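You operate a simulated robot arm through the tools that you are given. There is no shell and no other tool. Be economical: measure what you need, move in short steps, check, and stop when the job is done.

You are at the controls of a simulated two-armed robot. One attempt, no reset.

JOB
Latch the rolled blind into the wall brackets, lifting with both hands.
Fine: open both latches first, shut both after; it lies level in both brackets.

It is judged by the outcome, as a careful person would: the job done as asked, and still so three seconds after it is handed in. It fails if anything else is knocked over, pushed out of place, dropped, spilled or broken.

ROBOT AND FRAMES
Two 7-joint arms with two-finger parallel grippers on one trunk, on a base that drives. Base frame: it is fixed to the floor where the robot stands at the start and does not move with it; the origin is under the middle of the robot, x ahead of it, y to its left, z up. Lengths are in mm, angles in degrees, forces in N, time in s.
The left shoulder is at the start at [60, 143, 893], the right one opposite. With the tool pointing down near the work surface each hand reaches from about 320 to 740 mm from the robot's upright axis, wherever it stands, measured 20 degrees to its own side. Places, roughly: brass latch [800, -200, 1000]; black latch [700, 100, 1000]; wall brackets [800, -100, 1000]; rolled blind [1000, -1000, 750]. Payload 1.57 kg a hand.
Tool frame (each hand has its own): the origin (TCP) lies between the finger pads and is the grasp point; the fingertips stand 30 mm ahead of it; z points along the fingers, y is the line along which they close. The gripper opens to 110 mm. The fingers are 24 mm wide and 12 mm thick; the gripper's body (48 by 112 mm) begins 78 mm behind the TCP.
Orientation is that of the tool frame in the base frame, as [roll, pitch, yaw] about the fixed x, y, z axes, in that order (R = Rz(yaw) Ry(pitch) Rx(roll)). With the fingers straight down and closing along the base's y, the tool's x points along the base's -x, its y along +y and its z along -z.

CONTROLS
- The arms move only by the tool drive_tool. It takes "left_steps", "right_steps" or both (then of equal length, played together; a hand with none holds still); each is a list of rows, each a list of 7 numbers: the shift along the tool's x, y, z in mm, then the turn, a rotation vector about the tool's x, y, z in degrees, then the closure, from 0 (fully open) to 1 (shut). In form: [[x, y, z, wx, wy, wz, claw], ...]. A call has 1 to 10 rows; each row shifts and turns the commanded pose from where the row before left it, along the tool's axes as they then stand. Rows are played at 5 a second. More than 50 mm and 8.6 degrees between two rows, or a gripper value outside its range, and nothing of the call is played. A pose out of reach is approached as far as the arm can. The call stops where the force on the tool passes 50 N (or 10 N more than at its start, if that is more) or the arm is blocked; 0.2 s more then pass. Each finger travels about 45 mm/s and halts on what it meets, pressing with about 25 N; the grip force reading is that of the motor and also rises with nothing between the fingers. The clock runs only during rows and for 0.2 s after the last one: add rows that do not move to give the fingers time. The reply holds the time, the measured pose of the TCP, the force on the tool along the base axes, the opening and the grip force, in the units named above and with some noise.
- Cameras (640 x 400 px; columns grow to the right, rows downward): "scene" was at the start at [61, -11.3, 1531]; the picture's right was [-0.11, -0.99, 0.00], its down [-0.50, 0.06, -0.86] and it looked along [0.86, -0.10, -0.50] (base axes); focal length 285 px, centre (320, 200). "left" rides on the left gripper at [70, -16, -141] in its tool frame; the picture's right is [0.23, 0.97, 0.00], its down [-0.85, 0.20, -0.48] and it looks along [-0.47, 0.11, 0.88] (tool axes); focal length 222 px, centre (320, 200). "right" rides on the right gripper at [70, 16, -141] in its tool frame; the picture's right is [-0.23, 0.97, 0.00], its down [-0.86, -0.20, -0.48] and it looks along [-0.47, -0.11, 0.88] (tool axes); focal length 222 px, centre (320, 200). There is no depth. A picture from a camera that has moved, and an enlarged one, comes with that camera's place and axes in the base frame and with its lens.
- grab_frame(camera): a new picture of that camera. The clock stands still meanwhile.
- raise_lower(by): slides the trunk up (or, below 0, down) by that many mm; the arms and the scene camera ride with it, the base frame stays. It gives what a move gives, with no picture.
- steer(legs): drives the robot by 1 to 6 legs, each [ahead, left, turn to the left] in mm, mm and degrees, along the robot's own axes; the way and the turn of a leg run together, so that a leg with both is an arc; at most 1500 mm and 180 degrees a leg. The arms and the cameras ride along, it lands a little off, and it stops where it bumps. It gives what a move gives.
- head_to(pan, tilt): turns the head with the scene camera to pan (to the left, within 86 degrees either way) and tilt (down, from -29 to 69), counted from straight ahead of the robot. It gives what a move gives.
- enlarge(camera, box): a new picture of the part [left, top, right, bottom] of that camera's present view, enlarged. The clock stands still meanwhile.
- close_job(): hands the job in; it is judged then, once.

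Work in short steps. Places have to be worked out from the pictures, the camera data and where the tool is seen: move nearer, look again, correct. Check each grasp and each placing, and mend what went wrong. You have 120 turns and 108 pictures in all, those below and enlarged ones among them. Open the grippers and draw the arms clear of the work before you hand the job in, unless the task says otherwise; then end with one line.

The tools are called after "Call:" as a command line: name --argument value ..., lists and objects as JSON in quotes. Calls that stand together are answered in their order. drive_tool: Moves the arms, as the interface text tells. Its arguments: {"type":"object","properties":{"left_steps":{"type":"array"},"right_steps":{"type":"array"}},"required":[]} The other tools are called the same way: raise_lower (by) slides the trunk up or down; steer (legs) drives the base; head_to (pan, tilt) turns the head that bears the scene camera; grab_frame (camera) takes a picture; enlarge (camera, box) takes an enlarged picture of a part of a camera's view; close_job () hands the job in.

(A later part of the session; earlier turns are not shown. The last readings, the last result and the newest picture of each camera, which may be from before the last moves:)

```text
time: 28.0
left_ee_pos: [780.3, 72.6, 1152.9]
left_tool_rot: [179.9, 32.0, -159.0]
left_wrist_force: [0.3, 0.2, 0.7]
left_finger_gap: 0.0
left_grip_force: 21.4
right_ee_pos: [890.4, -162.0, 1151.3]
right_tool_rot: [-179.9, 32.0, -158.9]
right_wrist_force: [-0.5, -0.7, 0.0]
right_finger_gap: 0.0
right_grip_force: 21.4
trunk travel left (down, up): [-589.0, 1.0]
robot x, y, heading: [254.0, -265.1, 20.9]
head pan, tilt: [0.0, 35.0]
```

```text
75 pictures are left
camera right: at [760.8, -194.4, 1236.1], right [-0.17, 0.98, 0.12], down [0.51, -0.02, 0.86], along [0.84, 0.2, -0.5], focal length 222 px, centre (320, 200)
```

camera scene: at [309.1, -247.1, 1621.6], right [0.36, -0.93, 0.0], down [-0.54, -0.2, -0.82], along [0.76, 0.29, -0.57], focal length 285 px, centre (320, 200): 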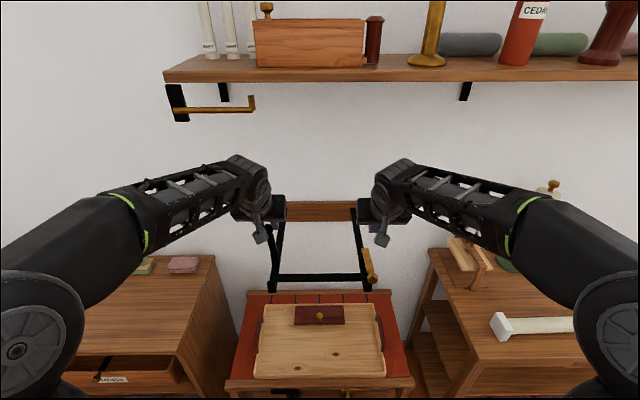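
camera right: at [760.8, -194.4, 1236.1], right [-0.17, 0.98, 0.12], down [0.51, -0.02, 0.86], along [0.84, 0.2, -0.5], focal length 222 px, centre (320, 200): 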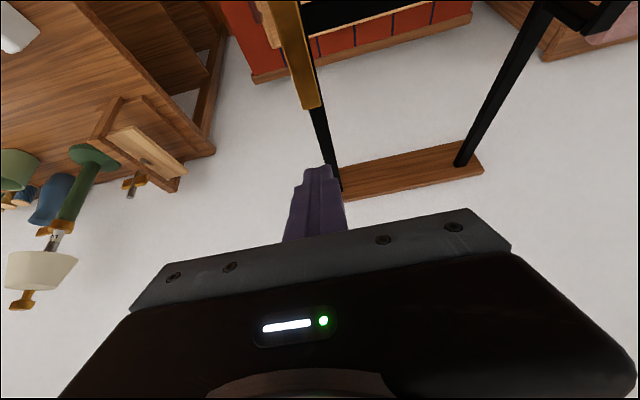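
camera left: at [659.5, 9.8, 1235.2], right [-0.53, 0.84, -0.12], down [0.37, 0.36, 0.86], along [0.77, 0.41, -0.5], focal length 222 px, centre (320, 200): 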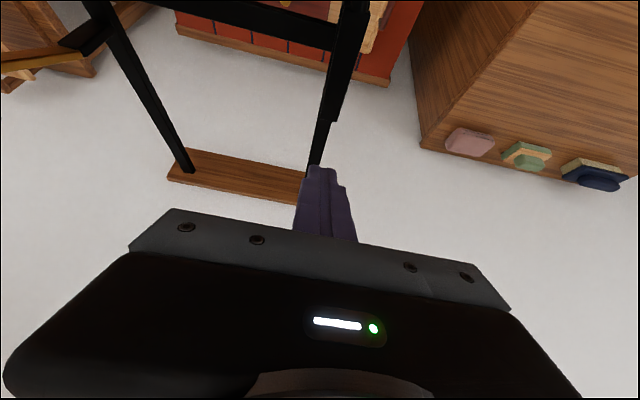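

Gripping pushes it off near the top. New approach: closed fingers push from underneath like a finger under the lever. I back both hands off, keep them closed and tilt to 60°.

Call:
drive_tool --left_steps '[[25, 0.2, -15.6, 0, 0, 0, 1], [25, 0.2, -15.6, 0, 0, 0, 1], [25, 0.2, -15.6, 0, 0, 0, 1], [25, 0.2, -15.6, 0, 0, 0, 1], [25, 0.2, -15.6, 0, 0, 0, 1], [25, 0.2, -15.6, 0, 0, 0, 1], [0, 0, 0, 0, -7, 0, 1], [0, 0, 0, 0, -7, 0, 1], [0, 0, 0, 0, -7, 0, 1], [0, 0, 0, 0, -7, 0, 1]]' --right_steps '[[27.1, 0, -17, 0, 0, 0, 1], [27.1, 0, -17, 0, 0, 0, 1], [27.1, 0, -17, 0, 0, 0, 1], [27.1, 0, -17, 0, 0, 0, 1], [27.1, 0, -17, 0, 0, 0, 1], [27.1, 0, -17, 0, 0, 0, 1], [0, 0, 0, 0, -7, 0, 1], [0, 0, 0, 0, -7, 0, 1], [0, 0, 0, 0, -7, 0, 1], [0, 0, 0, 0, -7, 0, 1]]'

Call:
grab_frame --camera "scene"

Call:
grab_frame --camera "right"

```text
time: 30.2
left_ee_pos: [640.0, 11.1, 1169.3]
left_tool_rot: [180.0, 59.8, -159.0]
left_wrist_force: [1.0, -0.2, 0.5]
left_finger_gap: 0.0
left_grip_force: 21.5
left hand out of reach, approached as far as the arm can: row 9, 10
right_ee_pos: [729.1, -214.5, 1169.7]
right_tool_rot: [-180.0, 59.7, -158.9]
right_wrist_force: [-0.6, 0.6, 0.5]
right_finger_gap: 0.2
right_grip_force: 21.1
right hand out of reach, approached as far as the arm can: row 10
trunk travel left (down, up): [-589.0, 1.0]
robot x, y, heading: [255.9, -267.6, 21.1]
head pan, tilt: [0.0, 35.0]
```

```text
74 pictures are left
camera scene: at [310.8, -244.8, 1621.3], right [0.36, -0.93, 0.0], down [-0.54, -0.21, -0.82], along [0.76, 0.29, -0.57], focal length 285 px, centre (320, 200)
```

scene: 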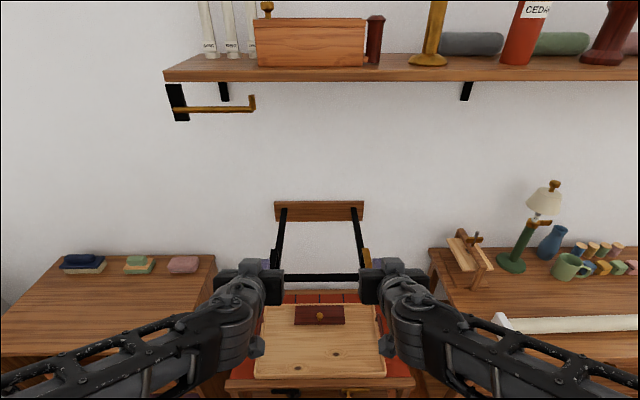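

```text
73 pictures are left
camera right: at [577.5, -255.9, 1180.8], right [-0.24, 0.95, 0.2], down [0.09, -0.18, 0.98], along [0.97, 0.26, -0.04], focal length 222 px, centre (320, 200)
```

right: 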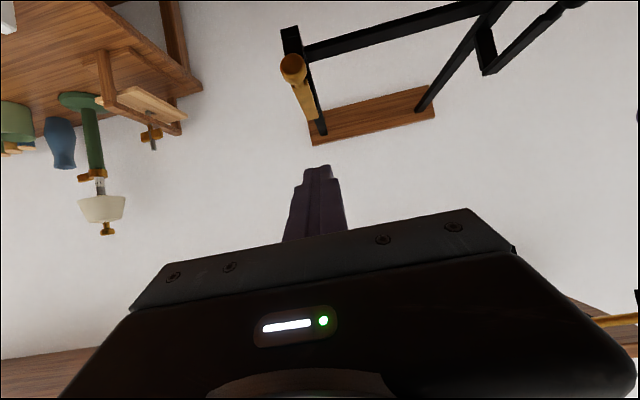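

The camera is now level with the brackets (image upside-down); enlarge to read the hinge structure.

Call:
enlarge --camera "right" --box '[260, 0, 460, 125]'

Call:
enlarge --camera "scene" --box '[260, 190, 380, 265]'

```text
3.20 times, centred on (360, 62) of right
camera zoom: at [577.5, -255.9, 1180.8], right [-0.24, 0.95, 0.2], down [0.09, -0.18, 0.98], along [0.97, 0.26, -0.04], focal length 711 px, centre (192, 640)
```

zoom: 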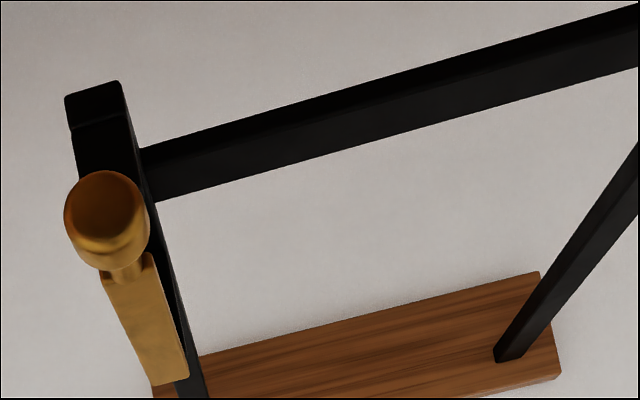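

```text
5.33 times, centred on (320, 228) of scene
camera zoom: at [310.8, -244.8, 1621.3], right [0.36, -0.93, 0.0], down [-0.54, -0.21, -0.82], along [0.76, 0.29, -0.57], focal length 1521 px, centre (320, 53)
```

zoom: 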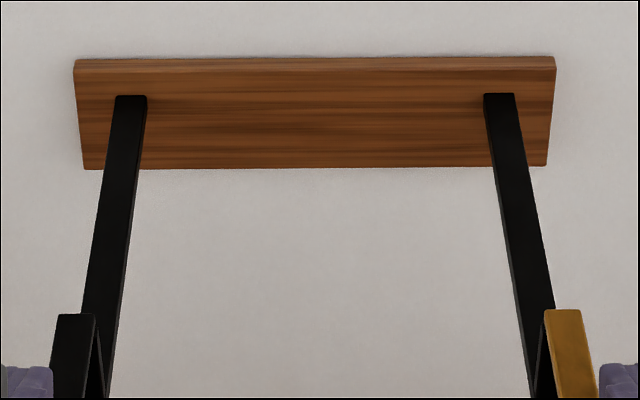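

Levers hinge on a post inside the cradle arms. I align laterally with the knobs, back off a little and lower the closed fingertips below knob level.

Call:
drive_tool --left_steps '[[10, 9, -17.3, 0, 0, 0, 1], [26, 0, 15, 0, 0, 0, 1], [26, 0, 15, 0, 0, 0, 1], [26, 0, 15, 0, 0, 0, 1], [26, 0, 15, 0, 0, 0, 1], [26, 0, 15, 0, 0, 0, 1]]' --right_steps '[[10, -8, -17.3, 0, 0, 0, 1], [26, 0, 15, 0, 0, 0, 1], [26, 0, 15, 0, 0, 0, 1], [26, 0, 15, 0, 0, 0, 1], [26, 0, 15, 0, 0, 0, 1], [26, 0, 15, 0, 0, 0, 1]]'

Call:
grab_frame --camera "right"

Call:
grab_frame --camera "left"

```text
time: 31.6
left_ee_pos: [688.7, 10.7, 1055.9]
left_tool_rot: [180.0, 59.7, -158.9]
left_wrist_force: [0.0, 0.3, -1.0]
left_finger_gap: 0.0
left_grip_force: 21.1
left hand out of reach, approached as far as the arm can: row 1, 2, 3, 4, 5, 6
right_ee_pos: [763.5, -181.7, 1055.9]
right_tool_rot: [179.9, 59.7, -158.9]
right_wrist_force: [1.2, 0.4, 0.2]
right_finger_gap: 0.0
right_grip_force: 21.6
right hand out of reach, approached as far as the arm can: row 1, 2, 3, 4, 5, 6
trunk travel left (down, up): [-589.0, 1.0]
robot x, y, heading: [256.6, -266.3, 20.8]
head pan, tilt: [0.0, 35.0]
```

```text
70 pictures are left
camera right: at [612.2, -223.4, 1067.2], right [-0.24, 0.95, 0.2], down [0.09, -0.18, 0.98], along [0.97, 0.26, -0.04], focal length 222 px, centre (320, 200)
```

right: 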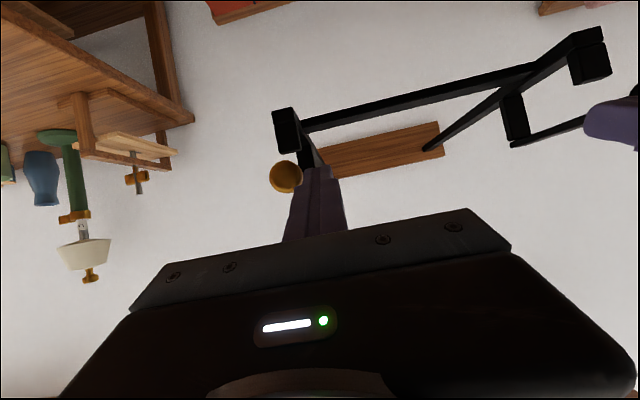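

```text
69 pictures are left
camera left: at [547.0, -62.8, 1066.0], right [-0.46, 0.87, -0.2], down [-0.06, 0.19, 0.98], along [0.89, 0.46, -0.04], focal length 222 px, centre (320, 200)
```

left: 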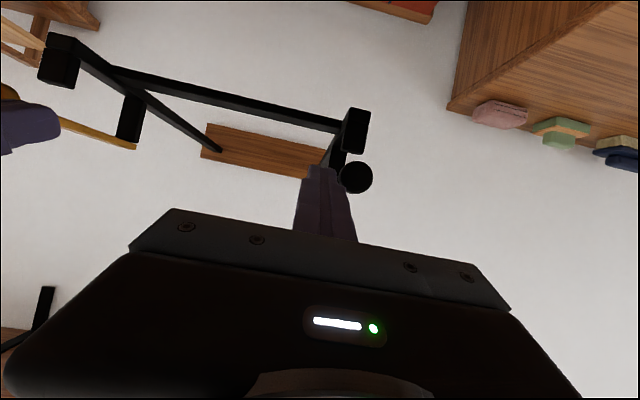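

Too close for this posture. I back the base 130 mm, so the arms can extend at this tilt.

Call:
steer --legs '[[-130, 0, 0]]'

Call:
raise_lower --by -50

```text
time: 32.9
left_ee_pos: [565.5, -36.4, 1057.6]
left_tool_rot: [179.9, 59.9, -159.0]
left_wrist_force: [-0.1, -0.3, 1.4]
left_finger_gap: 0.3
left_grip_force: 21.4
right_ee_pos: [640.8, -230.6, 1059.0]
right_tool_rot: [-180.0, 59.8, -159.1]
right_wrist_force: [-0.4, 0.4, 0.2]
right_finger_gap: 0.2
right_grip_force: 21.3
trunk travel left (down, up): [-589.0, 1.0]
robot x, y, heading: [134.1, -307.5, 21.1]
head pan, tilt: [0.0, 35.0]
```

```text
time: 33.8
left_ee_pos: [565.4, -37.2, 1006.6]
left_tool_rot: [180.0, 59.9, -159.0]
left_wrist_force: [-0.5, 0.0, 0.2]
left_finger_gap: 0.1
left_grip_force: 21.7
right_ee_pos: [641.0, -229.8, 1008.4]
right_tool_rot: [180.0, 59.8, -159.0]
right_wrist_force: [0.3, 0.1, 0.6]
right_finger_gap: 0.0
right_grip_force: 21.2
trunk travel left (down, up): [-539.0, 51.0]
robot x, y, heading: [132.5, -307.1, 20.9]
head pan, tilt: [0.0, 35.0]
```

Now align laterally and go to just in front of the knobs, fingertips low.

Call:
drive_tool --left_steps '[[-16.4, 9.3, 19.8, 0, 0, 0, 1], [-16.4, 9.3, 19.8, 0, 0, 0, 1], [-16.4, 9.3, 19.8, 0, 0, 0, 1]]' --right_steps '[[-15.8, -8.5, 19.7, 0, 0, 0, 1], [-15.8, -8.5, 19.7, 0, 0, 0, 1], [-15.8, -8.5, 19.7, 0, 0, 0, 1]]'

Call:
grab_frame --camera "right"

Call:
grab_frame --camera "left"

```text
time: 34.6
left_ee_pos: [627.3, 17.1, 1020.2]
left_tool_rot: [179.8, 59.8, -159.1]
left_wrist_force: [-0.6, 0.8, 0.1]
left_finger_gap: 0.0
left_grip_force: 21.1
right_ee_pos: [721.5, -226.5, 1016.9]
right_tool_rot: [-180.0, 59.8, -159.0]
right_wrist_force: [-0.3, 0.4, -0.3]
right_finger_gap: 0.0
right_grip_force: 21.4
trunk travel left (down, up): [-539.0, 51.0]
robot x, y, heading: [128.8, -315.7, 21.1]
head pan, tilt: [0.0, 35.0]
```

```text
68 pictures are left
camera right: at [569.6, -267.8, 1028.3], right [-0.24, 0.95, 0.2], down [0.09, -0.18, 0.98], along [0.97, 0.25, -0.04], focal length 222 px, centre (320, 200)
```

right: 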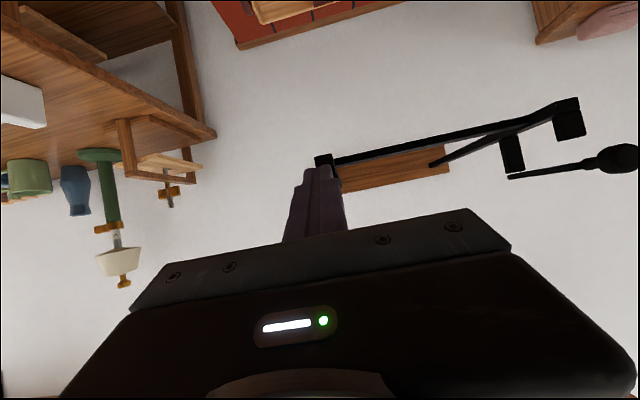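

```text
67 pictures are left
camera left: at [485.3, -56.0, 1030.0], right [-0.46, 0.87, -0.2], down [-0.06, 0.19, 0.98], along [0.89, 0.46, -0.04], focal length 222 px, centre (320, 200)
```

left: 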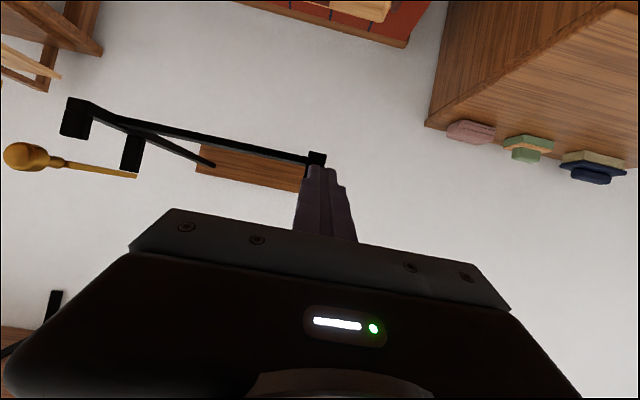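

The sideways view shows the lip top ≈1006, lever at ≈1040 hinged on a post. Fingertips are aligned; I slip them under the knobs and lift to ~30°.

Call:
drive_tool --left_steps '[[-9.5, 0, 16.5, 0, 0, 0, 1], [-9.5, 0, 16.5, 0, 0, 0, 1], [-21, 0, -7.5, 0, 0, 0, 1], [-22.9, 0, -6.3, 0, 0, 0, 1], [-22, 0, -5.8, 0, 0, 0, 1]]' --right_steps '[[-9.5, 0, 16.5, 0, 0, 0, 1], [-9.5, 0, 16.5, 0, 0, 0, 1], [-21, 0, -7.5, 0, 0, 0, 1], [-22.9, 0, -6.3, 0, 0, 0, 1], [-22, 0, -5.8, 0, 0, 0, 1]]'

Call:
grab_frame --camera "right"

Call:
grab_frame --camera "left"

```text
time: 35.8
left_ee_pos: [676.8, 36.0, 1087.4]
left_tool_rot: [179.9, 59.8, -159.0]
left_wrist_force: [-0.5, 0.1, 0.3]
left_finger_gap: 0.0
left_grip_force: 21.3
right_ee_pos: [771.7, -207.3, 1084.8]
right_tool_rot: [-179.9, 59.8, -159.1]
right_wrist_force: [0.2, -0.2, 0.2]
right_finger_gap: 0.0
right_grip_force: 21.0
trunk travel left (down, up): [-539.0, 51.0]
robot x, y, heading: [131.0, -310.8, 20.8]
head pan, tilt: [0.0, 35.0]
```

```text
66 pictures are left
camera right: at [619.3, -248.2, 1095.9], right [-0.24, 0.95, 0.2], down [0.09, -0.18, 0.98], along [0.97, 0.25, -0.04], focal length 222 px, centre (320, 200)
```

right: 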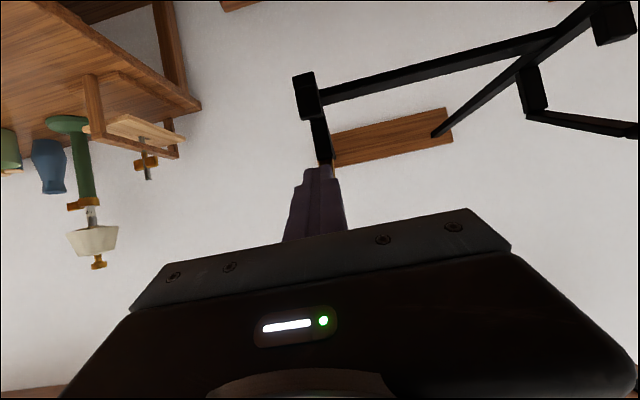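

```text
65 pictures are left
camera left: at [535.5, -37.3, 1097.2], right [-0.46, 0.87, -0.2], down [-0.06, 0.19, 0.98], along [0.89, 0.46, -0.04], focal length 222 px, centre (320, 200)
```

left: 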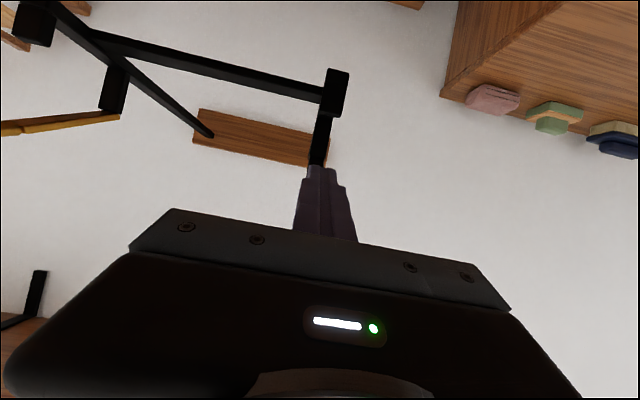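

The levers are resting on the fingertips, raised. Continue pushing up and forward.

Call:
drive_tool --left_steps '[[-25, 0, -0.6, 0, 0, 0, 1], [-24.8, 0, 3, 0, 0, 0, 1], [-17, 0, 7.5, 0, 0, 0, 1], [-13.1, 0, 8.6, 0, 0, 0, 1]]' --right_steps '[[-25, 0, -0.6, 0, 0, 0, 1], [-24.8, 0, 3, 0, 0, 0, 1], [-17, 0, 7.5, 0, 0, 0, 1], [-13.1, 0, 8.6, 0, 0, 0, 1]]'

Call:
grab_frame --camera "right"

Call:
grab_frame --camera "left"

```text
time: 36.8
left_ee_pos: [729.1, 56.3, 1146.7]
left_tool_rot: [179.9, 59.8, -159.0]
left_wrist_force: [0.3, 0.0, 0.7]
left_finger_gap: 0.1
left_grip_force: 21.3
right_ee_pos: [825.0, -187.8, 1143.5]
right_tool_rot: [180.0, 59.8, -159.2]
right_wrist_force: [0.4, -0.6, -0.8]
right_finger_gap: 0.0
right_grip_force: 21.0
trunk travel left (down, up): [-539.0, 51.0]
robot x, y, heading: [134.2, -309.2, 20.9]
head pan, tilt: [0.0, 35.0]
```

```text
64 pictures are left
camera right: at [672.6, -228.4, 1155.0], right [-0.24, 0.95, 0.2], down [0.09, -0.18, 0.98], along [0.97, 0.25, -0.04], focal length 222 px, centre (320, 200)
```

right: 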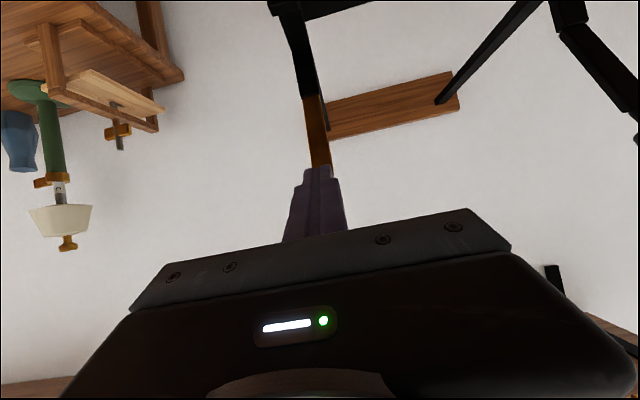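

```text
63 pictures are left
camera left: at [589.2, -17.0, 1155.9], right [-0.46, 0.87, -0.2], down [-0.06, 0.19, 0.98], along [0.89, 0.46, -0.04], focal length 222 px, centre (320, 200)
```

left: 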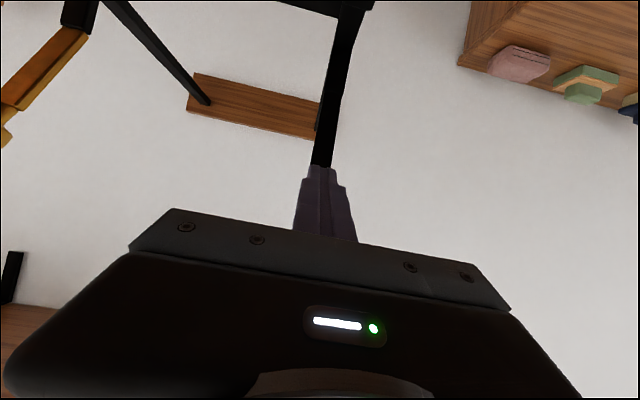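

Working well, levers at ~60°+ with no resistance. Push on past vertical.

Call:
drive_tool --left_steps '[[-12.3, 0, 11.4, 0, 0, 0, 1], [-10.2, 0, 13.7, 0, 0, 0, 1], [-6, 0, 10.4, 0, 0, 0, 1]]' --right_steps '[[-12.3, 0, 11.4, 0, 0, 0, 1], [-10.2, 0, 13.7, 0, 0, 0, 1], [-6, 0, 10.4, 0, 0, 0, 1]]'

Call:
grab_frame --camera "right"

Call:
grab_frame --camera "left"

```text
time: 37.6
left_ee_pos: [770.4, 71.7, 1152.1]
left_tool_rot: [180.0, 59.7, -159.1]
left_wrist_force: [-5.7, -3.5, -5.6]
left_finger_gap: 0.0
left_grip_force: 21.0
right_ee_pos: [864.9, -171.6, 1152.0]
right_tool_rot: [-179.9, 60.0, -159.0]
right_wrist_force: [1.0, 0.8, 0.8]
right_finger_gap: 0.0
right_grip_force: 21.0
trunk travel left (down, up): [-539.0, 51.0]
robot x, y, heading: [134.3, -311.9, 21.2]
head pan, tilt: [0.0, 35.0]
```

```text
62 pictures are left
camera right: at [712.9, -212.2, 1162.6], right [-0.24, 0.95, 0.2], down [0.09, -0.18, 0.98], along [0.97, 0.25, -0.04], focal length 222 px, centre (320, 200)
```

right: 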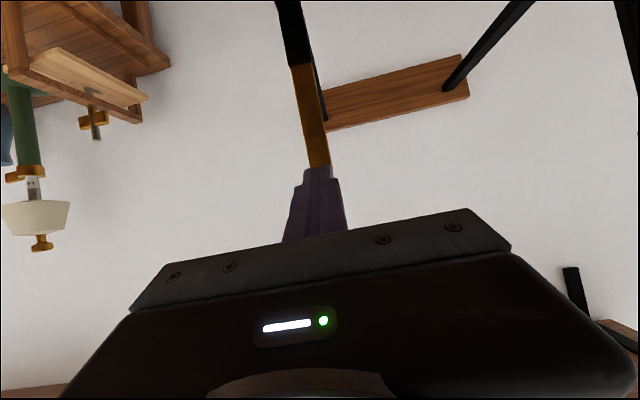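

```text
61 pictures are left
camera left: at [629.4, -1.7, 1161.7], right [-0.46, 0.87, -0.2], down [-0.05, 0.19, 0.98], along [0.89, 0.46, -0.04], focal length 222 px, centre (320, 200)
```

left: 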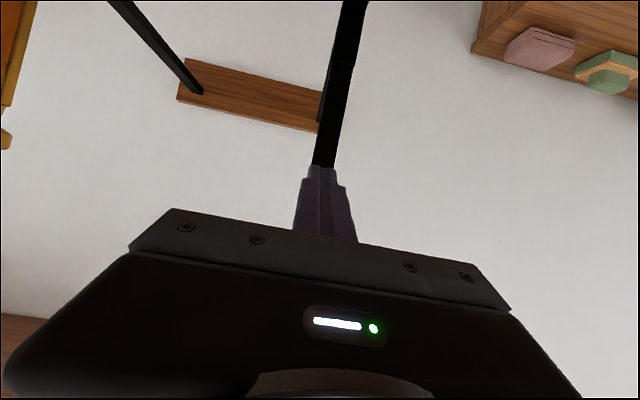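

Tips are beyond the hinge plane, so levers should be past vertical; the left shows slight resistance. I push 12 mm more and then back the hands off to see whether the levers stay.

Call:
drive_tool --left_steps '[[-3, 0, 5.2, 0, 0, 0, 1]]' --right_steps '[[-3, 0, 5.2, 0, 0, 0, 1], [-3, 0, 5.2, 0, 0, 0, 1]]'

```text
refused: give rows for one hand, or as many for the one as for the other
```

Call:
drive_tool --left_steps '[[-3, 0, 5.2, 0, 0, 0, 1], [0, 0, 0, 0, 0, 0, 1]]' --right_steps '[[-3, 0, 5.2, 0, 0, 0, 1], [-3, 0, 5.2, 0, 0, 0, 1]]'

Call:
drive_tool --left_steps '[[5, 0, -8.7, 0, 0, 0, 1], [15, 0, -26, 0, 0, 0, 1], [15, 0, -26, 0, 0, 0, 1], [15, 0, -26, 0, 0, 0, 1], [15, 0, -26, 0, 0, 0, 1]]' --right_steps '[[5, 0, -8.7, 0, 0, 0, 1], [15, 0, -26, 0, 0, 0, 1], [15, 0, -26, 0, 0, 0, 1], [15, 0, -26, 0, 0, 0, 1], [15, 0, -26, 0, 0, 0, 1]]'

Call:
grab_frame --camera "right"

Call:
grab_frame --camera "left"

```text
time: 38.2
left_ee_pos: [771.2, 72.8, 1152.6]
left_tool_rot: [179.7, 59.8, -159.0]
left_wrist_force: [-13.6, -6.9, -19.7]
left_finger_gap: 0.0
left_grip_force: 21.3
right_ee_pos: [871.2, -170.4, 1152.0]
right_tool_rot: [180.0, 59.7, -159.1]
right_wrist_force: [-46.3, -19.4, -8.4]
right_finger_gap: 0.1
right_grip_force: 21.2
trunk travel left (down, up): [-539.0, 51.0]
robot x, y, heading: [128.9, -307.7, 21.0]
head pan, tilt: [0.0, 35.0]
```

```text
time: 39.4
left_ee_pos: [655.3, 25.9, 1153.9]
left_tool_rot: [180.0, 59.9, -158.9]
left_wrist_force: [-0.9, 0.0, 0.8]
left_finger_gap: 0.0
left_grip_force: 21.3
right_ee_pos: [754.0, -213.7, 1154.1]
right_tool_rot: [179.9, 60.0, -159.0]
right_wrist_force: [0.5, -0.3, 0.2]
right_finger_gap: 0.0
right_grip_force: 21.4
trunk travel left (down, up): [-539.0, 51.0]
robot x, y, heading: [137.3, -311.7, 20.8]
head pan, tilt: [0.0, 35.0]
```

```text
60 pictures are left
camera right: at [602.2, -254.9, 1164.1], right [-0.24, 0.95, 0.2], down [0.09, -0.18, 0.98], along [0.97, 0.25, -0.04], focal length 222 px, centre (320, 200)
```

right: 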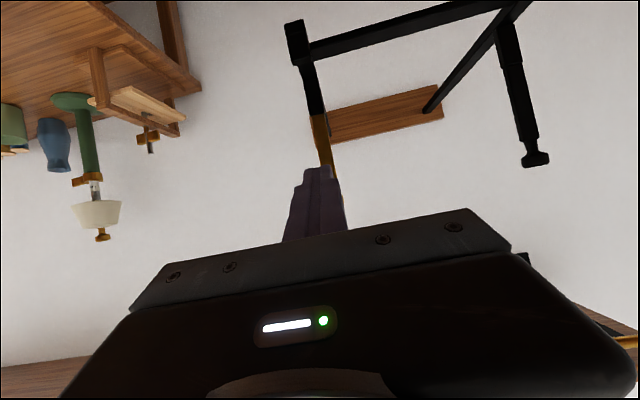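

```text
59 pictures are left
camera left: at [513.0, -46.8, 1164.0], right [-0.46, 0.87, -0.2], down [-0.06, 0.19, 0.98], along [0.89, 0.46, -0.04], focal length 222 px, centre (320, 200)
```

left: 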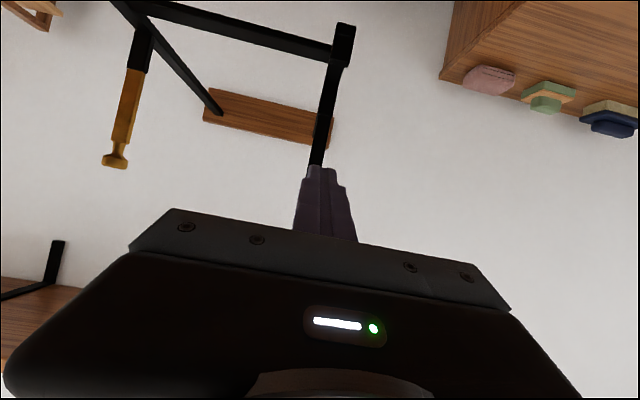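

Both latches now stand open and stay. I back away, straighten the tools, and then drive right to face the blind (about 650 mm long, parallel to the wall, centre ≈[1110,-890]).

Call:
steer --legs '[[-250, 0, 0]]'

Call:
drive_tool --left_steps '[[0, 0, 0, 0, 8.5, 0, 0.5], [0, 0, 0, 0, 8.5, 0, 0.3], [0, 0, 0, 0, 8.5, 0, 0.2], [0, 0, 0, 0, 8.5, 0, 0.2], [0, 0, 0, 0, 8.5, 0, 0.2], [0, 0, 0, 0, 8.5, 0, 0.2], [0, 0, 0, 0, 8.5, 0, 0.2]]' --right_steps '[[0, 0, 0, 0, 8.5, 0, 0.5], [0, 0, 0, 0, 8.5, 0, 0.3], [0, 0, 0, 0, 8.5, 0, 0.2], [0, 0, 0, 0, 8.5, 0, 0.2], [0, 0, 0, 0, 8.5, 0, 0.2], [0, 0, 0, 0, 8.5, 0, 0.2], [0, 0, 0, 0, 8.5, 0, 0.2]]'

Call:
steer --legs '[[0, -890, 0]]'

Call:
grab_frame --camera "scene"

```text
time: 41.2
left_ee_pos: [419.7, -61.3, 1153.6]
left_tool_rot: [179.9, 59.9, -158.9]
left_wrist_force: [-1.2, 0.2, -0.1]
left_finger_gap: 0.0
left_grip_force: 21.2
right_ee_pos: [521.2, -303.0, 1152.8]
right_tool_rot: [-180.0, 59.9, -158.9]
right_wrist_force: [0.0, 0.6, 0.3]
right_finger_gap: 0.0
right_grip_force: 21.2
trunk travel left (down, up): [-539.0, 51.0]
robot x, y, heading: [-98.9, -404.5, 21.1]
head pan, tilt: [0.0, 35.0]
```

```text
time: 42.8
left_ee_pos: [422.8, -60.9, 1153.1]
left_tool_rot: [180.0, 11.8, -159.0]
left_wrist_force: [-1.0, -0.5, -0.1]
left_finger_gap: 87.9
left_grip_force: 0.1
left hand out of reach, approached as far as the arm can: row 6, 7
right_ee_pos: [520.5, -301.9, 1147.4]
right_tool_rot: [179.9, 12.1, -159.1]
right_wrist_force: [-0.5, 0.6, -1.0]
right_finger_gap: 87.8
right_grip_force: 0.1
right hand out of reach, approached as far as the arm can: row 6, 7
trunk travel left (down, up): [-539.0, 51.0]
robot x, y, heading: [-103.3, -401.9, 21.3]
head pan, tilt: [0.0, 35.0]
```

```text
time: 47.5
left_ee_pos: [743.7, -895.5, 1154.2]
left_tool_rot: [179.9, 11.7, -158.7]
left_wrist_force: [-1.3, -1.0, 0.6]
left_finger_gap: 88.0
left_grip_force: 0.0
right_ee_pos: [843.9, -1135.2, 1147.9]
right_tool_rot: [180.0, 12.2, -158.8]
right_wrist_force: [1.3, 0.0, 0.5]
right_finger_gap: 88.2
right_grip_force: 0.0
trunk travel left (down, up): [-539.0, 51.0]
robot x, y, heading: [220.3, -1236.6, 21.4]
head pan, tilt: [0.0, 35.0]
```

```text
58 pictures are left
camera scene: at [277.4, -1215.8, 1571.4], right [0.36, -0.93, 0.0], down [-0.53, -0.21, -0.82], along [0.76, 0.3, -0.57], focal length 285 px, centre (320, 200)
```

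scene: 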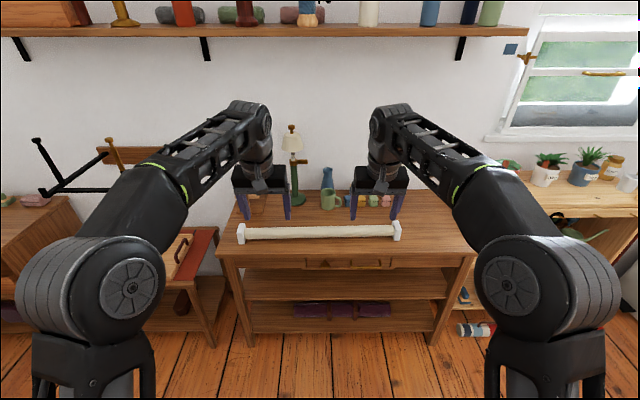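

The blind lies on the bench front, dumbbell-shaped with square end caps. Enlarge for position.

Call:
enlarge --camera "scene" --box '[220, 190, 420, 290]'

Call:
enlarge --camera "scene" --box '[0, 110, 160, 210]'

```text
3.20 times, centred on (320, 240) of scene
camera zoom: at [277.4, -1215.8, 1571.4], right [0.36, -0.93, 0.0], down [-0.53, -0.21, -0.82], along [0.76, 0.3, -0.57], focal length 912 px, centre (320, 72)
```

zoom: 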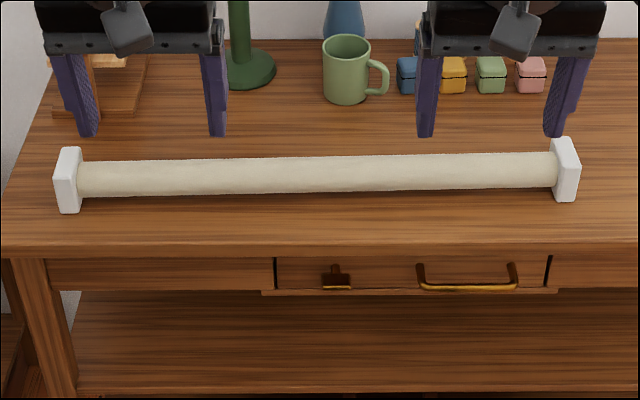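

```text
4.00 times, centred on (80, 160) of scene
camera zoom: at [277.4, -1215.8, 1571.4], right [0.36, -0.93, 0.0], down [-0.53, -0.21, -0.82], along [0.76, 0.3, -0.57], focal length 1141 px, centre (1280, 360)
```

zoom: 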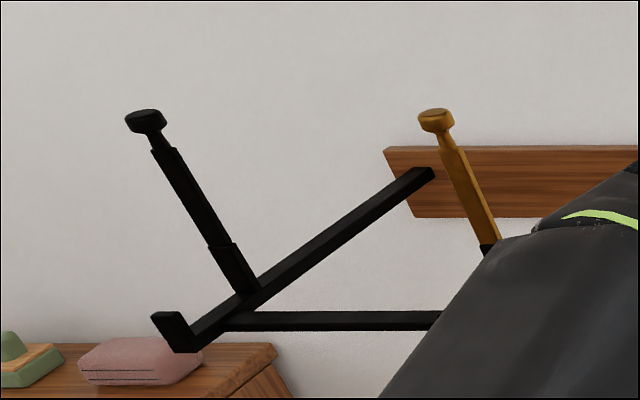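

Latches remain open. Barrel is ~48 mm thick, ~616 long between caps, centre ≈[1111,-885,783], yawed ~22°. I lower, spread and turn both hands 90° so they close across the barrel, cameras outward.

Call:
drive_tool --left_steps '[[6.2, 26, 29.3, 0, 0, 0, 0.2], [6.2, 26, 29.3, 0, 0, 0, 0.2], [6.2, 26, 29.3, 0, 0, 0, 0.2], [6.2, 26, 29.3, 0, 0, 0, 0.2], [0, 0, 0, 0, 6, 0, 0.2], [0, 0, 0, 0, 6, 0, 0.2], [0, 0, 0, 0, 0, 8.5, 0.2], [0, 0, 0, 0, 0, 8.5, 0.2], [0, 0, 0, 0, 0, 8.5, 0.2], [0, 0, 0, 0, 0, 8.5, 0.2]]' --right_steps '[[6.2, -23, 29.3, 0, 0, 0, 0.2], [6.2, -23, 29.3, 0, 0, 0, 0.2], [6.2, -23, 29.3, 0, 0, 0, 0.2], [6.2, -23, 29.3, 0, 0, 0, 0.2], [0, 0, 0, 0, 6, 0, 0.2], [0, 0, 0, 0, 6, 0, 0.2], [0, 0, 0, 0, 0, -8.5, 0.2], [0, 0, 0, 0, 0, -8.5, 0.2], [0, 0, 0, 0, 0, -8.5, 0.2], [0, 0, 0, 0, 0, -8.5, 0.2]]'

Call:
drive_tool --left_steps '[[0, 0, 0, 0, 0, 8, 0.2], [0, 0, 0, 0, 0, 8, 0.2], [0, 0, 0, 0, 0, 8, 0.2], [0, 0, 0, 0, 0, 8, 0.2], [0, 0, 0, 0, 0, 8, 0.2], [0, 0, 0, 0, 0, 8, 0.2], [0, 0, 0, 0, 0, 8, 0.2]]' --right_steps '[[0, 0, 0, 0, 0, -8, 0.2], [0, 0, 0, 0, 0, -8, 0.2], [0, 0, 0, 0, 0, -8, 0.2], [0, 0, 0, 0, 0, -8, 0.2], [0, 0, 0, 0, 0, -8, 0.2], [0, 0, 0, 0, 0, -8, 0.2], [0, 0, 0, 0, 0, -8, 0.2]]'

```text
time: 49.7
left_ee_pos: [704.4, -796.9, 1033.3]
left_tool_rot: [-179.8, -0.2, 167.3]
left_wrist_force: [0.3, 0.1, 0.5]
left_finger_gap: 88.1
left_grip_force: 0.1
right_ee_pos: [878.7, -1220.5, 1027.3]
right_tool_rot: [-180.0, 0.1, -124.7]
right_wrist_force: [-0.2, -0.2, -0.4]
right_finger_gap: 87.9
right_grip_force: 0.0
trunk travel left (down, up): [-539.0, 51.0]
robot x, y, heading: [220.4, -1238.2, 21.1]
head pan, tilt: [0.0, 35.0]
```

```text
time: 51.3
left_ee_pos: [705.1, -797.3, 1033.5]
left_tool_rot: [-179.7, 0.0, 111.1]
left_wrist_force: [0.3, 0.5, -0.1]
left_finger_gap: 88.1
left_grip_force: 0.1
right_ee_pos: [877.9, -1220.9, 1027.4]
right_tool_rot: [-179.8, 0.0, -68.8]
right_wrist_force: [-1.0, -0.1, -0.3]
right_finger_gap: 88.0
right_grip_force: 0.1
trunk travel left (down, up): [-539.0, 51.0]
robot x, y, heading: [222.9, -1236.8, 21.6]
head pan, tilt: [0.0, 35.0]
```

Hands are oriented correctly (left tool y = forward, right tool y = backward). Drive ahead 345 to put the hands above the blind.

Call:
steer --legs '[[345, 0, 0]]'

Call:
grab_frame --camera "scene"

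Call:
grab_frame --camera "left"

Call:
grab_frame --camera "right"

```text
time: 53.6
left_ee_pos: [1028.5, -668.1, 1034.4]
left_tool_rot: [-179.7, 0.0, 111.5]
left_wrist_force: [0.8, -0.3, 0.4]
left_finger_gap: 87.8
left_grip_force: 0.0
right_ee_pos: [1203.1, -1092.2, 1027.4]
right_tool_rot: [-180.0, 0.1, -68.7]
right_wrist_force: [-0.5, 0.6, -0.1]
right_finger_gap: 88.0
right_grip_force: 0.0
trunk travel left (down, up): [-539.0, 51.0]
robot x, y, heading: [548.2, -1108.8, 21.4]
head pan, tilt: [0.0, 35.0]
```

```text
55 pictures are left
camera scene: at [602.9, -1087.7, 1571.4], right [0.37, -0.93, 0.0], down [-0.53, -0.21, -0.82], along [0.76, 0.3, -0.57], focal length 285 px, centre (320, 200)
```

scene: 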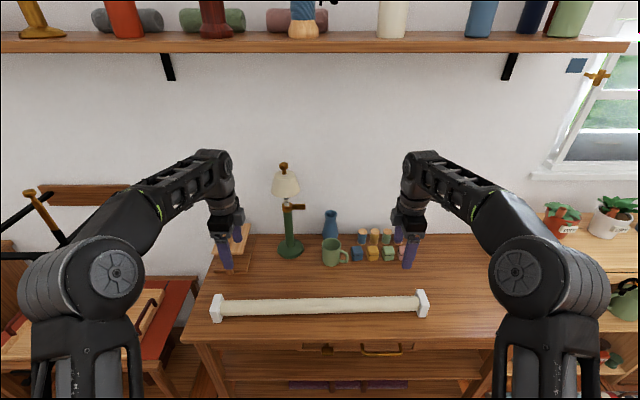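

```text
54 pictures are left
camera left: at [988.9, -610.8, 1174.5], right [0.82, 0.57, -0.01], down [0.5, -0.72, 0.48], along [0.27, -0.39, -0.88], focal length 222 px, centre (320, 200)
```

left: 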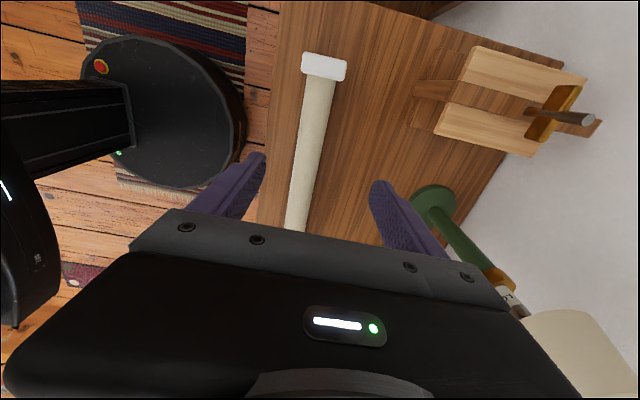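

```text
53 pictures are left
camera right: at [1213.8, -1162.3, 1168.8], right [-0.99, -0.14, 0.0], down [-0.13, 0.87, 0.48], along [-0.07, 0.47, -0.88], focal length 222 px, centre (320, 200)
```

right: 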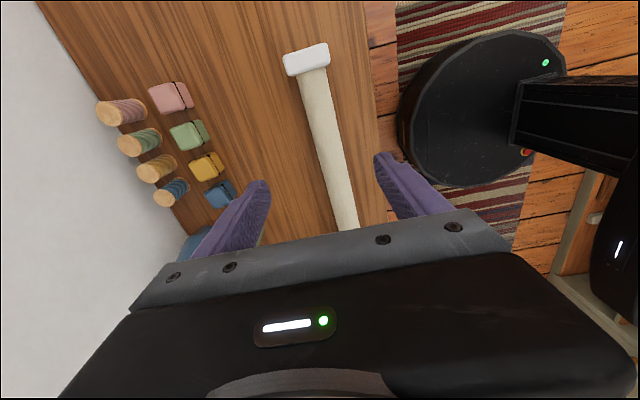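

From the wrist views the barrel axis runs through wall-frame f≈706 (left grip) and 724 (right grip), turned ~2° relative to me. Adjust and descend to z≈900, then recheck.

Call:
drive_tool --left_steps '[[-7, -15, 30, 0, 0, -2, 0.2], [0, 0, 35, 0, 0, 0, 0.2], [0, 0, 35, 0, 0, 0, 0.2], [0, 0, 34, 0, 0, 0, 0.2]]' --right_steps '[[8, 8, 30, 0, 0, -2, 0.2], [0, 0, 33, 0, 0, 0, 0.2], [0, 0, 33, 0, 0, 0, 0.2], [0, 0, 31, 0, 0, 0, 0.2]]'

Call:
grab_frame --camera "left"

Call:
grab_frame --camera "right"

```text
time: 54.6
left_ee_pos: [1016.5, -679.7, 899.6]
left_tool_rot: [-179.7, 0.0, 113.5]
left_wrist_force: [0.0, -0.6, 0.1]
left_finger_gap: 88.3
left_grip_force: 0.1
right_ee_pos: [1199.0, -1102.5, 900.3]
right_tool_rot: [-179.9, 0.1, -66.7]
right_wrist_force: [0.6, 0.4, -0.9]
right_finger_gap: 88.0
right_grip_force: 0.1
trunk travel left (down, up): [-539.0, 51.0]
robot x, y, heading: [547.5, -1108.8, 21.6]
head pan, tilt: [0.0, 35.0]
```

```text
52 pictures are left
camera left: at [974.7, -624.1, 1039.7], right [0.8, 0.6, -0.01], down [0.53, -0.7, 0.48], along [0.28, -0.39, -0.88], focal length 222 px, centre (320, 200)
```

left: 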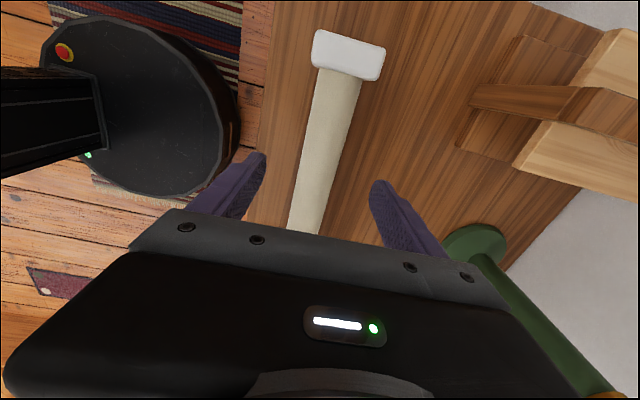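

```text
51 pictures are left
camera right: at [1211.8, -1172.2, 1042.3], right [-0.98, -0.18, 0.0], down [-0.16, 0.86, 0.48], along [-0.08, 0.47, -0.88], focal length 222 px, centre (320, 200)
```

right: 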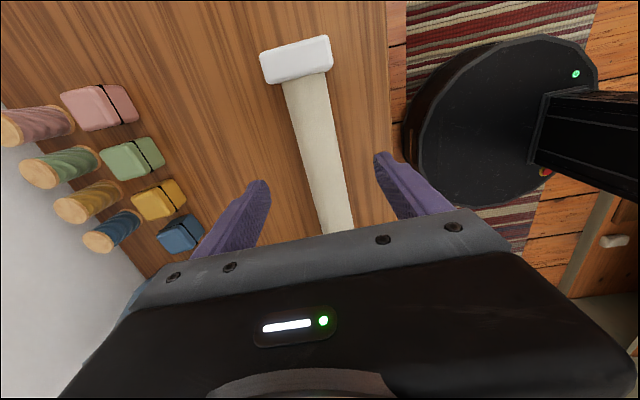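

Aligned within 2 mm. Descend to z≈788 (tips ~8 mm above the bench).

Call:
drive_tool --left_steps '[[0, 1.5, 38, 0, 0, 0, 0.2], [0, 0, 38, 0, 0, 0, 0.2], [0, 0, 34, 0, 0, 0, 0.2]]' --right_steps '[[0, -1.5, 38, 0, 0, 0, 0.2], [0, 0, 38, 0, 0, 0, 0.2], [0, 0, 35, 0, 0, 0, 0.2]]'

Call:
grab_frame --camera "left"

Call:
grab_frame --camera "right"

```text
time: 55.4
left_ee_pos: [1017.1, -679.2, 790.2]
left_tool_rot: [-179.7, 0.0, 113.7]
left_wrist_force: [0.5, -0.6, -0.2]
left_finger_gap: 87.9
left_grip_force: 0.0
right_ee_pos: [1199.8, -1101.4, 789.3]
right_tool_rot: [-180.0, 0.0, -66.7]
right_wrist_force: [-0.2, -0.9, 0.9]
right_finger_gap: 87.7
right_grip_force: 0.2
trunk travel left (down, up): [-539.0, 51.0]
robot x, y, heading: [546.4, -1110.0, 21.5]
head pan, tilt: [0.0, 35.0]
```

```text
50 pictures are left
camera left: at [975.5, -623.3, 930.9], right [0.8, 0.6, 0.0], down [0.53, -0.7, 0.48], along [0.28, -0.38, -0.88], focal length 222 px, centre (320, 200)
```

left: 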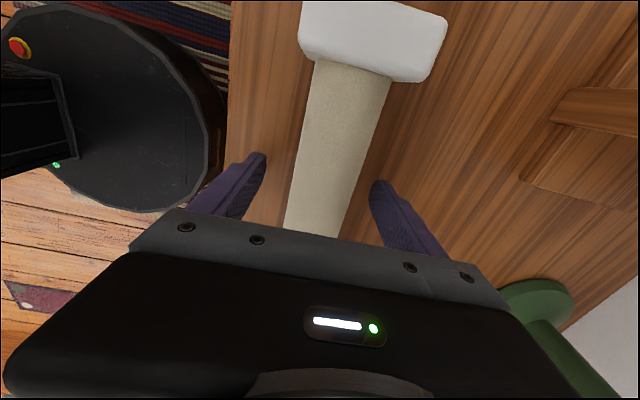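

```text
49 pictures are left
camera right: at [1213.5, -1171.6, 930.0], right [-0.98, -0.18, 0.0], down [-0.16, 0.86, 0.48], along [-0.08, 0.47, -0.88], focal length 222 px, centre (320, 200)
```

right: 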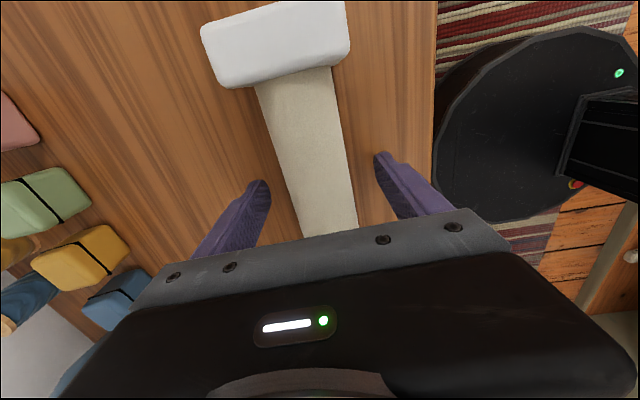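

Barrel is between the fingers at both ends. Lower 4 mm more and close.

Call:
drive_tool --left_steps '[[0, 0, 4, 0, 0, 0, 0.3], [0, 0, 0, 0, 0, 0, 0.5], [0, 0, 0, 0, 0, 0, 0.7], [0, 0, 0, 0, 0, 0, 0.9], [0, 0, 0, 0, 0, 0, 1], [0, 0, 0, 0, 0, 0, 1], [0, 0, 0, 0, 0, 0, 1]]' --right_steps '[[0, 0, 4, 0, 0, 0, 0.3], [0, 0, 0, 0, 0, 0, 0.5], [0, 0, 0, 0, 0, 0, 0.7], [0, 0, 0, 0, 0, 0, 0.9], [0, 0, 0, 0, 0, 0, 1], [0, 0, 0, 0, 0, 0, 1], [0, 0, 0, 0, 0, 0, 1]]'

```text
time: 57.0
left_ee_pos: [1017.2, -680.3, 787.7]
left_tool_rot: [-179.8, 0.0, 113.5]
left_wrist_force: [6.3, 3.8, 3.3]
left_finger_gap: 45.6
left_grip_force: 25.6
right_ee_pos: [1199.3, -1101.3, 785.3]
right_tool_rot: [-179.9, 0.0, -66.6]
right_wrist_force: [-0.5, -1.4, -0.4]
right_finger_gap: 45.6
right_grip_force: 24.6
trunk travel left (down, up): [-539.0, 51.0]
robot x, y, heading: [550.6, -1108.4, 21.3]
head pan, tilt: [0.0, 35.0]
```

Both grip a 45.6 mm barrel. Lift together 40 mm and check.

Call:
drive_tool --left_steps '[[0, 0, -10, 0, 0, 0, 1], [0, 0, -15, 0, 0, 0, 1], [0, 0, -15, 0, 0, 0, 1]]' --right_steps '[[0, 0, -10, 0, 0, 0, 1], [0, 0, -15, 0, 0, 0, 1], [0, 0, -15, 0, 0, 0, 1]]'

Call:
grab_frame --camera "scene"

```text
time: 57.8
left_ee_pos: [1017.7, -679.6, 826.2]
left_tool_rot: [-179.6, 0.0, 113.5]
left_wrist_force: [-0.7, -1.5, -4.8]
left_finger_gap: 45.8
left_grip_force: 25.3
right_ee_pos: [1199.2, -1102.2, 824.2]
right_tool_rot: [-179.9, 0.0, -66.7]
right_wrist_force: [0.4, 0.3, -9.4]
right_finger_gap: 45.7
right_grip_force: 25.0
trunk travel left (down, up): [-539.0, 51.0]
robot x, y, heading: [549.0, -1106.5, 21.4]
head pan, tilt: [0.0, 35.0]
```

```text
48 pictures are left
camera scene: at [602.5, -1088.0, 1571.3], right [0.37, -0.93, 0.0], down [-0.53, -0.21, -0.82], along [0.76, 0.3, -0.57], focal length 285 px, centre (320, 200)
```

scene: 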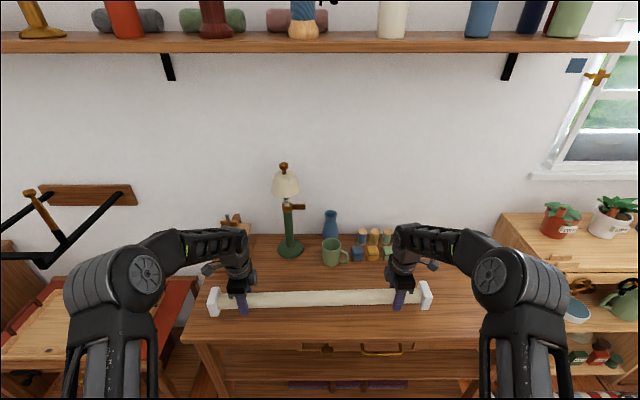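

Lifted cleanly, level, weight shared (~14 N). Raise further with arms and trunk.

Call:
drive_tool --left_steps '[[0, 0, -19, 0, 0, 0, 1], [0, 0, -19, 0, 0, 0, 1], [0, 0, -19, 0, 0, 0, 1], [0, 0, -19, 0, 0, 0, 1], [0, 0, -19, 0, 0, 0, 1], [0, 0, -19, 0, 0, 0, 1], [0, 0, -19, 0, 0, 0, 1], [0, 0, -19, 0, 0, 0, 1], [0, 0, -19, 0, 0, 0, 1]]' --right_steps '[[0, 0, -19, 0, 0, 0, 1], [0, 0, -19, 0, 0, 0, 1], [0, 0, -19, 0, 0, 0, 1], [0, 0, -19, 0, 0, 0, 1], [0, 0, -19, 0, 0, 0, 1], [0, 0, -19, 0, 0, 0, 1], [0, 0, -19, 0, 0, 0, 1], [0, 0, -19, 0, 0, 0, 1], [0, 0, -19, 0, 0, 0, 1]]'

Call:
raise_lower --by 50

```text
time: 59.8
left_ee_pos: [1018.3, -679.3, 996.9]
left_tool_rot: [-179.7, 0.0, 113.5]
left_wrist_force: [-4.9, 3.7, -6.4]
left_finger_gap: 45.7
left_grip_force: 25.2
right_ee_pos: [1199.2, -1101.5, 997.8]
right_tool_rot: [180.0, -0.1, -66.7]
right_wrist_force: [5.3, -3.6, -6.5]
right_finger_gap: 45.7
right_grip_force: 24.5
trunk travel left (down, up): [-539.0, 51.0]
robot x, y, heading: [547.8, -1109.6, 21.6]
head pan, tilt: [0.0, 35.0]
```

```text
time: 60.7
left_ee_pos: [1019.8, -679.2, 1046.5]
left_tool_rot: [-179.7, -0.1, 113.6]
left_wrist_force: [-4.1, 5.5, -5.9]
left_finger_gap: 45.9
left_grip_force: 25.0
right_ee_pos: [1199.6, -1102.1, 1046.2]
right_tool_rot: [-179.9, 0.1, -66.7]
right_wrist_force: [4.5, -4.7, -7.4]
right_finger_gap: 45.9
right_grip_force: 24.9
trunk travel left (down, up): [-589.0, 1.0]
robot x, y, heading: [546.4, -1105.7, 21.2]
head pan, tilt: [0.0, 35.0]
```

Back off from the bench and drive left to face the brackets.

Call:
steer --legs '[[-330, 0, 0], [0, 890, 0]]'

Call:
grab_frame --camera "scene"

```text
time: 67.2
left_ee_pos: [393.1, 23.4, 1046.6]
left_tool_rot: [-179.7, 0.0, 113.2]
left_wrist_force: [-5.0, 8.4, -7.1]
left_finger_gap: 45.9
left_grip_force: 25.0
right_ee_pos: [570.2, -401.9, 1046.6]
right_tool_rot: [-180.0, 0.0, -66.9]
right_wrist_force: [4.8, -8.2, -6.3]
right_finger_gap: 45.7
right_grip_force: 25.4
trunk travel left (down, up): [-589.0, 1.0]
robot x, y, heading: [-82.6, -402.2, 21.2]
head pan, tilt: [0.0, 35.0]
```

```text
47 pictures are left
camera scene: at [-25.9, -382.5, 1621.3], right [0.36, -0.93, 0.0], down [-0.54, -0.21, -0.82], along [0.76, 0.29, -0.57], focal length 285 px, centre (320, 200)
```

scene: 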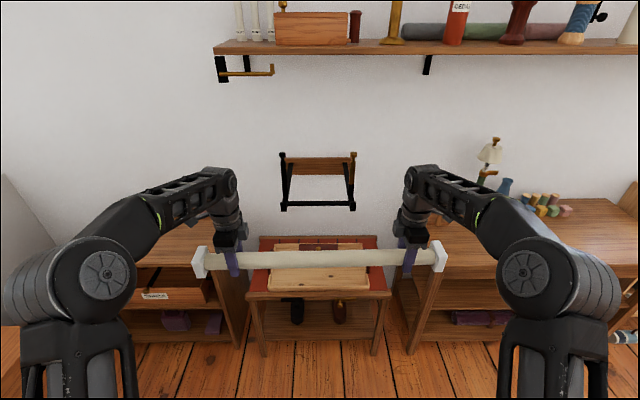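

Arrived facing the brackets. Enlarge to measure the cradles (lip and post positions).

Call:
enlarge --camera "scene" --box '[260, 140, 376, 212]'

```text
5.52 times, centred on (318, 176) of scene
camera zoom: at [-25.9, -382.5, 1621.3], right [0.36, -0.93, 0.0], down [-0.54, -0.21, -0.82], along [0.76, 0.29, -0.57], focal length 1573 px, centre (331, 332)
```

zoom: 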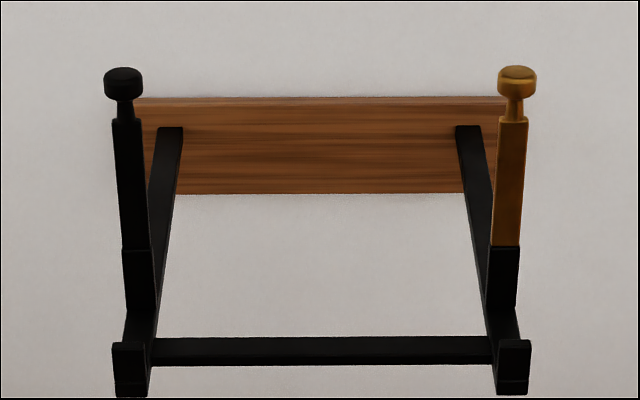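

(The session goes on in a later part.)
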